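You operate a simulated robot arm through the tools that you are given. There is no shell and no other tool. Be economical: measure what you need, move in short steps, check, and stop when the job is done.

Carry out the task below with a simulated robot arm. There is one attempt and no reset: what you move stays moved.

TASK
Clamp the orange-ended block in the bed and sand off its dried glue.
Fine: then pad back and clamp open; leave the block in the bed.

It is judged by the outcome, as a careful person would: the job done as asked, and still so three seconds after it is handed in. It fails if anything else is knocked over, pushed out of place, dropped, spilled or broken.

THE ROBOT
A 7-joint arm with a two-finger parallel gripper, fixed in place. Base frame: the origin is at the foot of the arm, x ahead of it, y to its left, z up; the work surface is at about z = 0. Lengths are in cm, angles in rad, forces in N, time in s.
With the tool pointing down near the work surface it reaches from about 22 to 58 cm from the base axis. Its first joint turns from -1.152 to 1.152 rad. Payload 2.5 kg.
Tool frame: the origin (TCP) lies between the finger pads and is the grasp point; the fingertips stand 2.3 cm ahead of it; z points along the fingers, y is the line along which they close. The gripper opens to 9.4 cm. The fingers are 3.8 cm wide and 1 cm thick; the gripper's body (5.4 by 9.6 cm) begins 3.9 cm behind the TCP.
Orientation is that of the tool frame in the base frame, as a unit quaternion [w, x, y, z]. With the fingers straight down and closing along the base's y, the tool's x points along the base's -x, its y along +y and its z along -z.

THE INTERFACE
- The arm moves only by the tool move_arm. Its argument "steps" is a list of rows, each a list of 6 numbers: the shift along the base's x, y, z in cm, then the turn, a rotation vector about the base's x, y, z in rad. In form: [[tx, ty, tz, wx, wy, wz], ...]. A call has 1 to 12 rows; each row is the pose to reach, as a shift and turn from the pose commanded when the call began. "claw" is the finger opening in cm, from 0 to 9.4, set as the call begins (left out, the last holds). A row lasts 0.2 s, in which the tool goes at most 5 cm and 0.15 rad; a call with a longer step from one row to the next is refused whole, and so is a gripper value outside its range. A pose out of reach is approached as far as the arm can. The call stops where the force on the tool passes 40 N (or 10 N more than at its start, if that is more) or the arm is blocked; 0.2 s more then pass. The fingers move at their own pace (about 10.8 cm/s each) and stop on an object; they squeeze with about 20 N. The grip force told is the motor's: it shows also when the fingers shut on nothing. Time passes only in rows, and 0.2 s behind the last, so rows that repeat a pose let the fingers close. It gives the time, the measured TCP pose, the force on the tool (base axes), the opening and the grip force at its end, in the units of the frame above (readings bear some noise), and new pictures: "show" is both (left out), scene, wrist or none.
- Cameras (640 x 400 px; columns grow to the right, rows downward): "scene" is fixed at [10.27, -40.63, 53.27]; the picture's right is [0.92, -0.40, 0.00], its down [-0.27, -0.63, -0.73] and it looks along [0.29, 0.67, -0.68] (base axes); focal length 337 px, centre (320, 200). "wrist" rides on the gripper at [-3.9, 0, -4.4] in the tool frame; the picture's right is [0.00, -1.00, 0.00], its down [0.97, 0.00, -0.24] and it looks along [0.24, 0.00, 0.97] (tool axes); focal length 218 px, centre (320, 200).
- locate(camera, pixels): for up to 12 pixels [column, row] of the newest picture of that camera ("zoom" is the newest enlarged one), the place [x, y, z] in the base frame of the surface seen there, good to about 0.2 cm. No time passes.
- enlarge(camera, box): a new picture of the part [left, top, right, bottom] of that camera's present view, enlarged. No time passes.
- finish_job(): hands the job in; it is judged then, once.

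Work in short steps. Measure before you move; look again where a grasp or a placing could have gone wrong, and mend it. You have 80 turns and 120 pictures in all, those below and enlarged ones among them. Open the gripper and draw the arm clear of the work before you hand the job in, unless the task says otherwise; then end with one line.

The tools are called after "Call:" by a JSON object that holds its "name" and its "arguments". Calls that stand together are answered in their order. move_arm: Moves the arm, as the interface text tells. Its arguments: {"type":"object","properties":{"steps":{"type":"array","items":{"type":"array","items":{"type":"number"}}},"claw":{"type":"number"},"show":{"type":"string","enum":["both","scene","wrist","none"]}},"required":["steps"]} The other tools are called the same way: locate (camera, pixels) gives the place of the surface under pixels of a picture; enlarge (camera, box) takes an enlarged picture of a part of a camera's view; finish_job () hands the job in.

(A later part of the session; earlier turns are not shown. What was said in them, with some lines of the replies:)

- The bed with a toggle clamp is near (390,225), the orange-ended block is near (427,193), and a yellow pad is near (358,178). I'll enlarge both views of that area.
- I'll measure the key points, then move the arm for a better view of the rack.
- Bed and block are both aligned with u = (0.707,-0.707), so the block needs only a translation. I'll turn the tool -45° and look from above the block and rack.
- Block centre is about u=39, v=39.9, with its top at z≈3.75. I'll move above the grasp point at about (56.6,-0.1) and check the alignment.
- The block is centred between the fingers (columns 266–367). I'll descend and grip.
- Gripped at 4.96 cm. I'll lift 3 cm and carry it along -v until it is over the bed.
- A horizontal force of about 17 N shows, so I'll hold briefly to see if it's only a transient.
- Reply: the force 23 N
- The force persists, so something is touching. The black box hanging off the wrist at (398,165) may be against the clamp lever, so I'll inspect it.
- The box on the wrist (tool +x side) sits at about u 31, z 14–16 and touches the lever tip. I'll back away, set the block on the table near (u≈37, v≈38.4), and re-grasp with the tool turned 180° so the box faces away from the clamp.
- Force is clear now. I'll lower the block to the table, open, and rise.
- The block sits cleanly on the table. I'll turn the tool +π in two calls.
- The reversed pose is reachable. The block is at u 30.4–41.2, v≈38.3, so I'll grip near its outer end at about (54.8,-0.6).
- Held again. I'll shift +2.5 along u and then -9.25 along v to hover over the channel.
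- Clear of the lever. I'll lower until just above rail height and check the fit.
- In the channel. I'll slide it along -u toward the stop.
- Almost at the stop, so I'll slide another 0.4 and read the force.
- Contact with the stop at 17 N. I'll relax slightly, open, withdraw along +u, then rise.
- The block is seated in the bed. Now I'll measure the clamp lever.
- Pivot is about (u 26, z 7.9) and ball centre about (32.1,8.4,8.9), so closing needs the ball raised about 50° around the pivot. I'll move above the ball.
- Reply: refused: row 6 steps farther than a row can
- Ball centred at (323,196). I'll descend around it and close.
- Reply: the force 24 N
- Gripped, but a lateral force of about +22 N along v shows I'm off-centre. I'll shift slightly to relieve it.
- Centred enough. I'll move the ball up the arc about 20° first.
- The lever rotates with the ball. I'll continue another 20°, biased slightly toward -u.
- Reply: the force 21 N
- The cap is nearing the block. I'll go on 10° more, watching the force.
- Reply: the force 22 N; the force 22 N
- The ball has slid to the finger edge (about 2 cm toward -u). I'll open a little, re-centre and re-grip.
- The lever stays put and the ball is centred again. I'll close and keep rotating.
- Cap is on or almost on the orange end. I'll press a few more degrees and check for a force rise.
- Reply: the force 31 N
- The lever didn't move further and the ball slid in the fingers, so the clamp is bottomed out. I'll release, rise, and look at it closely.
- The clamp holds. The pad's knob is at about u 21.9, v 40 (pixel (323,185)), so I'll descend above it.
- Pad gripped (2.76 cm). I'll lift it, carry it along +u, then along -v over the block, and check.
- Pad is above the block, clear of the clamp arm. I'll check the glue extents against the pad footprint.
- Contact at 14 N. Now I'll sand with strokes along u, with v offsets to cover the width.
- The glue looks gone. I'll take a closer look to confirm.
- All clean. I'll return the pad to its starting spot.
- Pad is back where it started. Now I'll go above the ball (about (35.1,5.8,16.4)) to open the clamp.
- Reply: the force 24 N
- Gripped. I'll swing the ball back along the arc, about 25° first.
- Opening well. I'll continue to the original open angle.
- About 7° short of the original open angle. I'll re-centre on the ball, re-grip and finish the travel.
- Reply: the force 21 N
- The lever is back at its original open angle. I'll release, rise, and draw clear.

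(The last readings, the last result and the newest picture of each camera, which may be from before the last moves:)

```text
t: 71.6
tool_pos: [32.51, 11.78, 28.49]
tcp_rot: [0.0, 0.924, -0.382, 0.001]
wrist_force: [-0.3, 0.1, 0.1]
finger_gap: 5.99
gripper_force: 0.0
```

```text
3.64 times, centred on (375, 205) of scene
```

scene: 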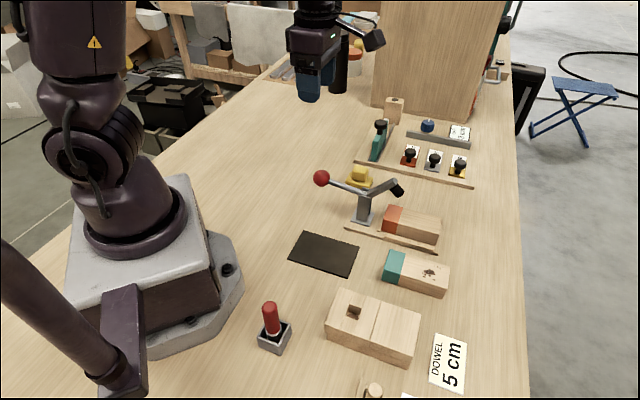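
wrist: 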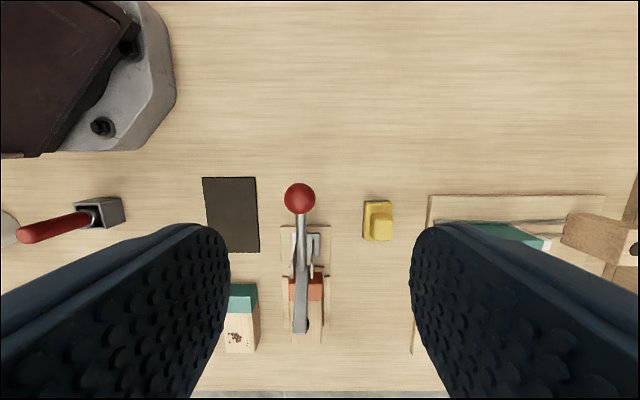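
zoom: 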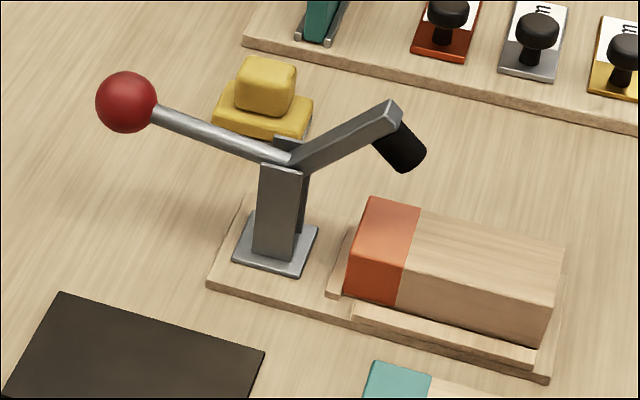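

The glue is gone, the block is in the bed, the pad is back, the clamp is open, and the arm is clear. Handing in.

Call:
{"name": "finish_job", "arguments": {}}

```text
The job is handed in.
```

The orange-ended block was clamped in the bed and its dried glue sanded off; the pad is back in its place, the clamp is open, and the block is still in the bed.
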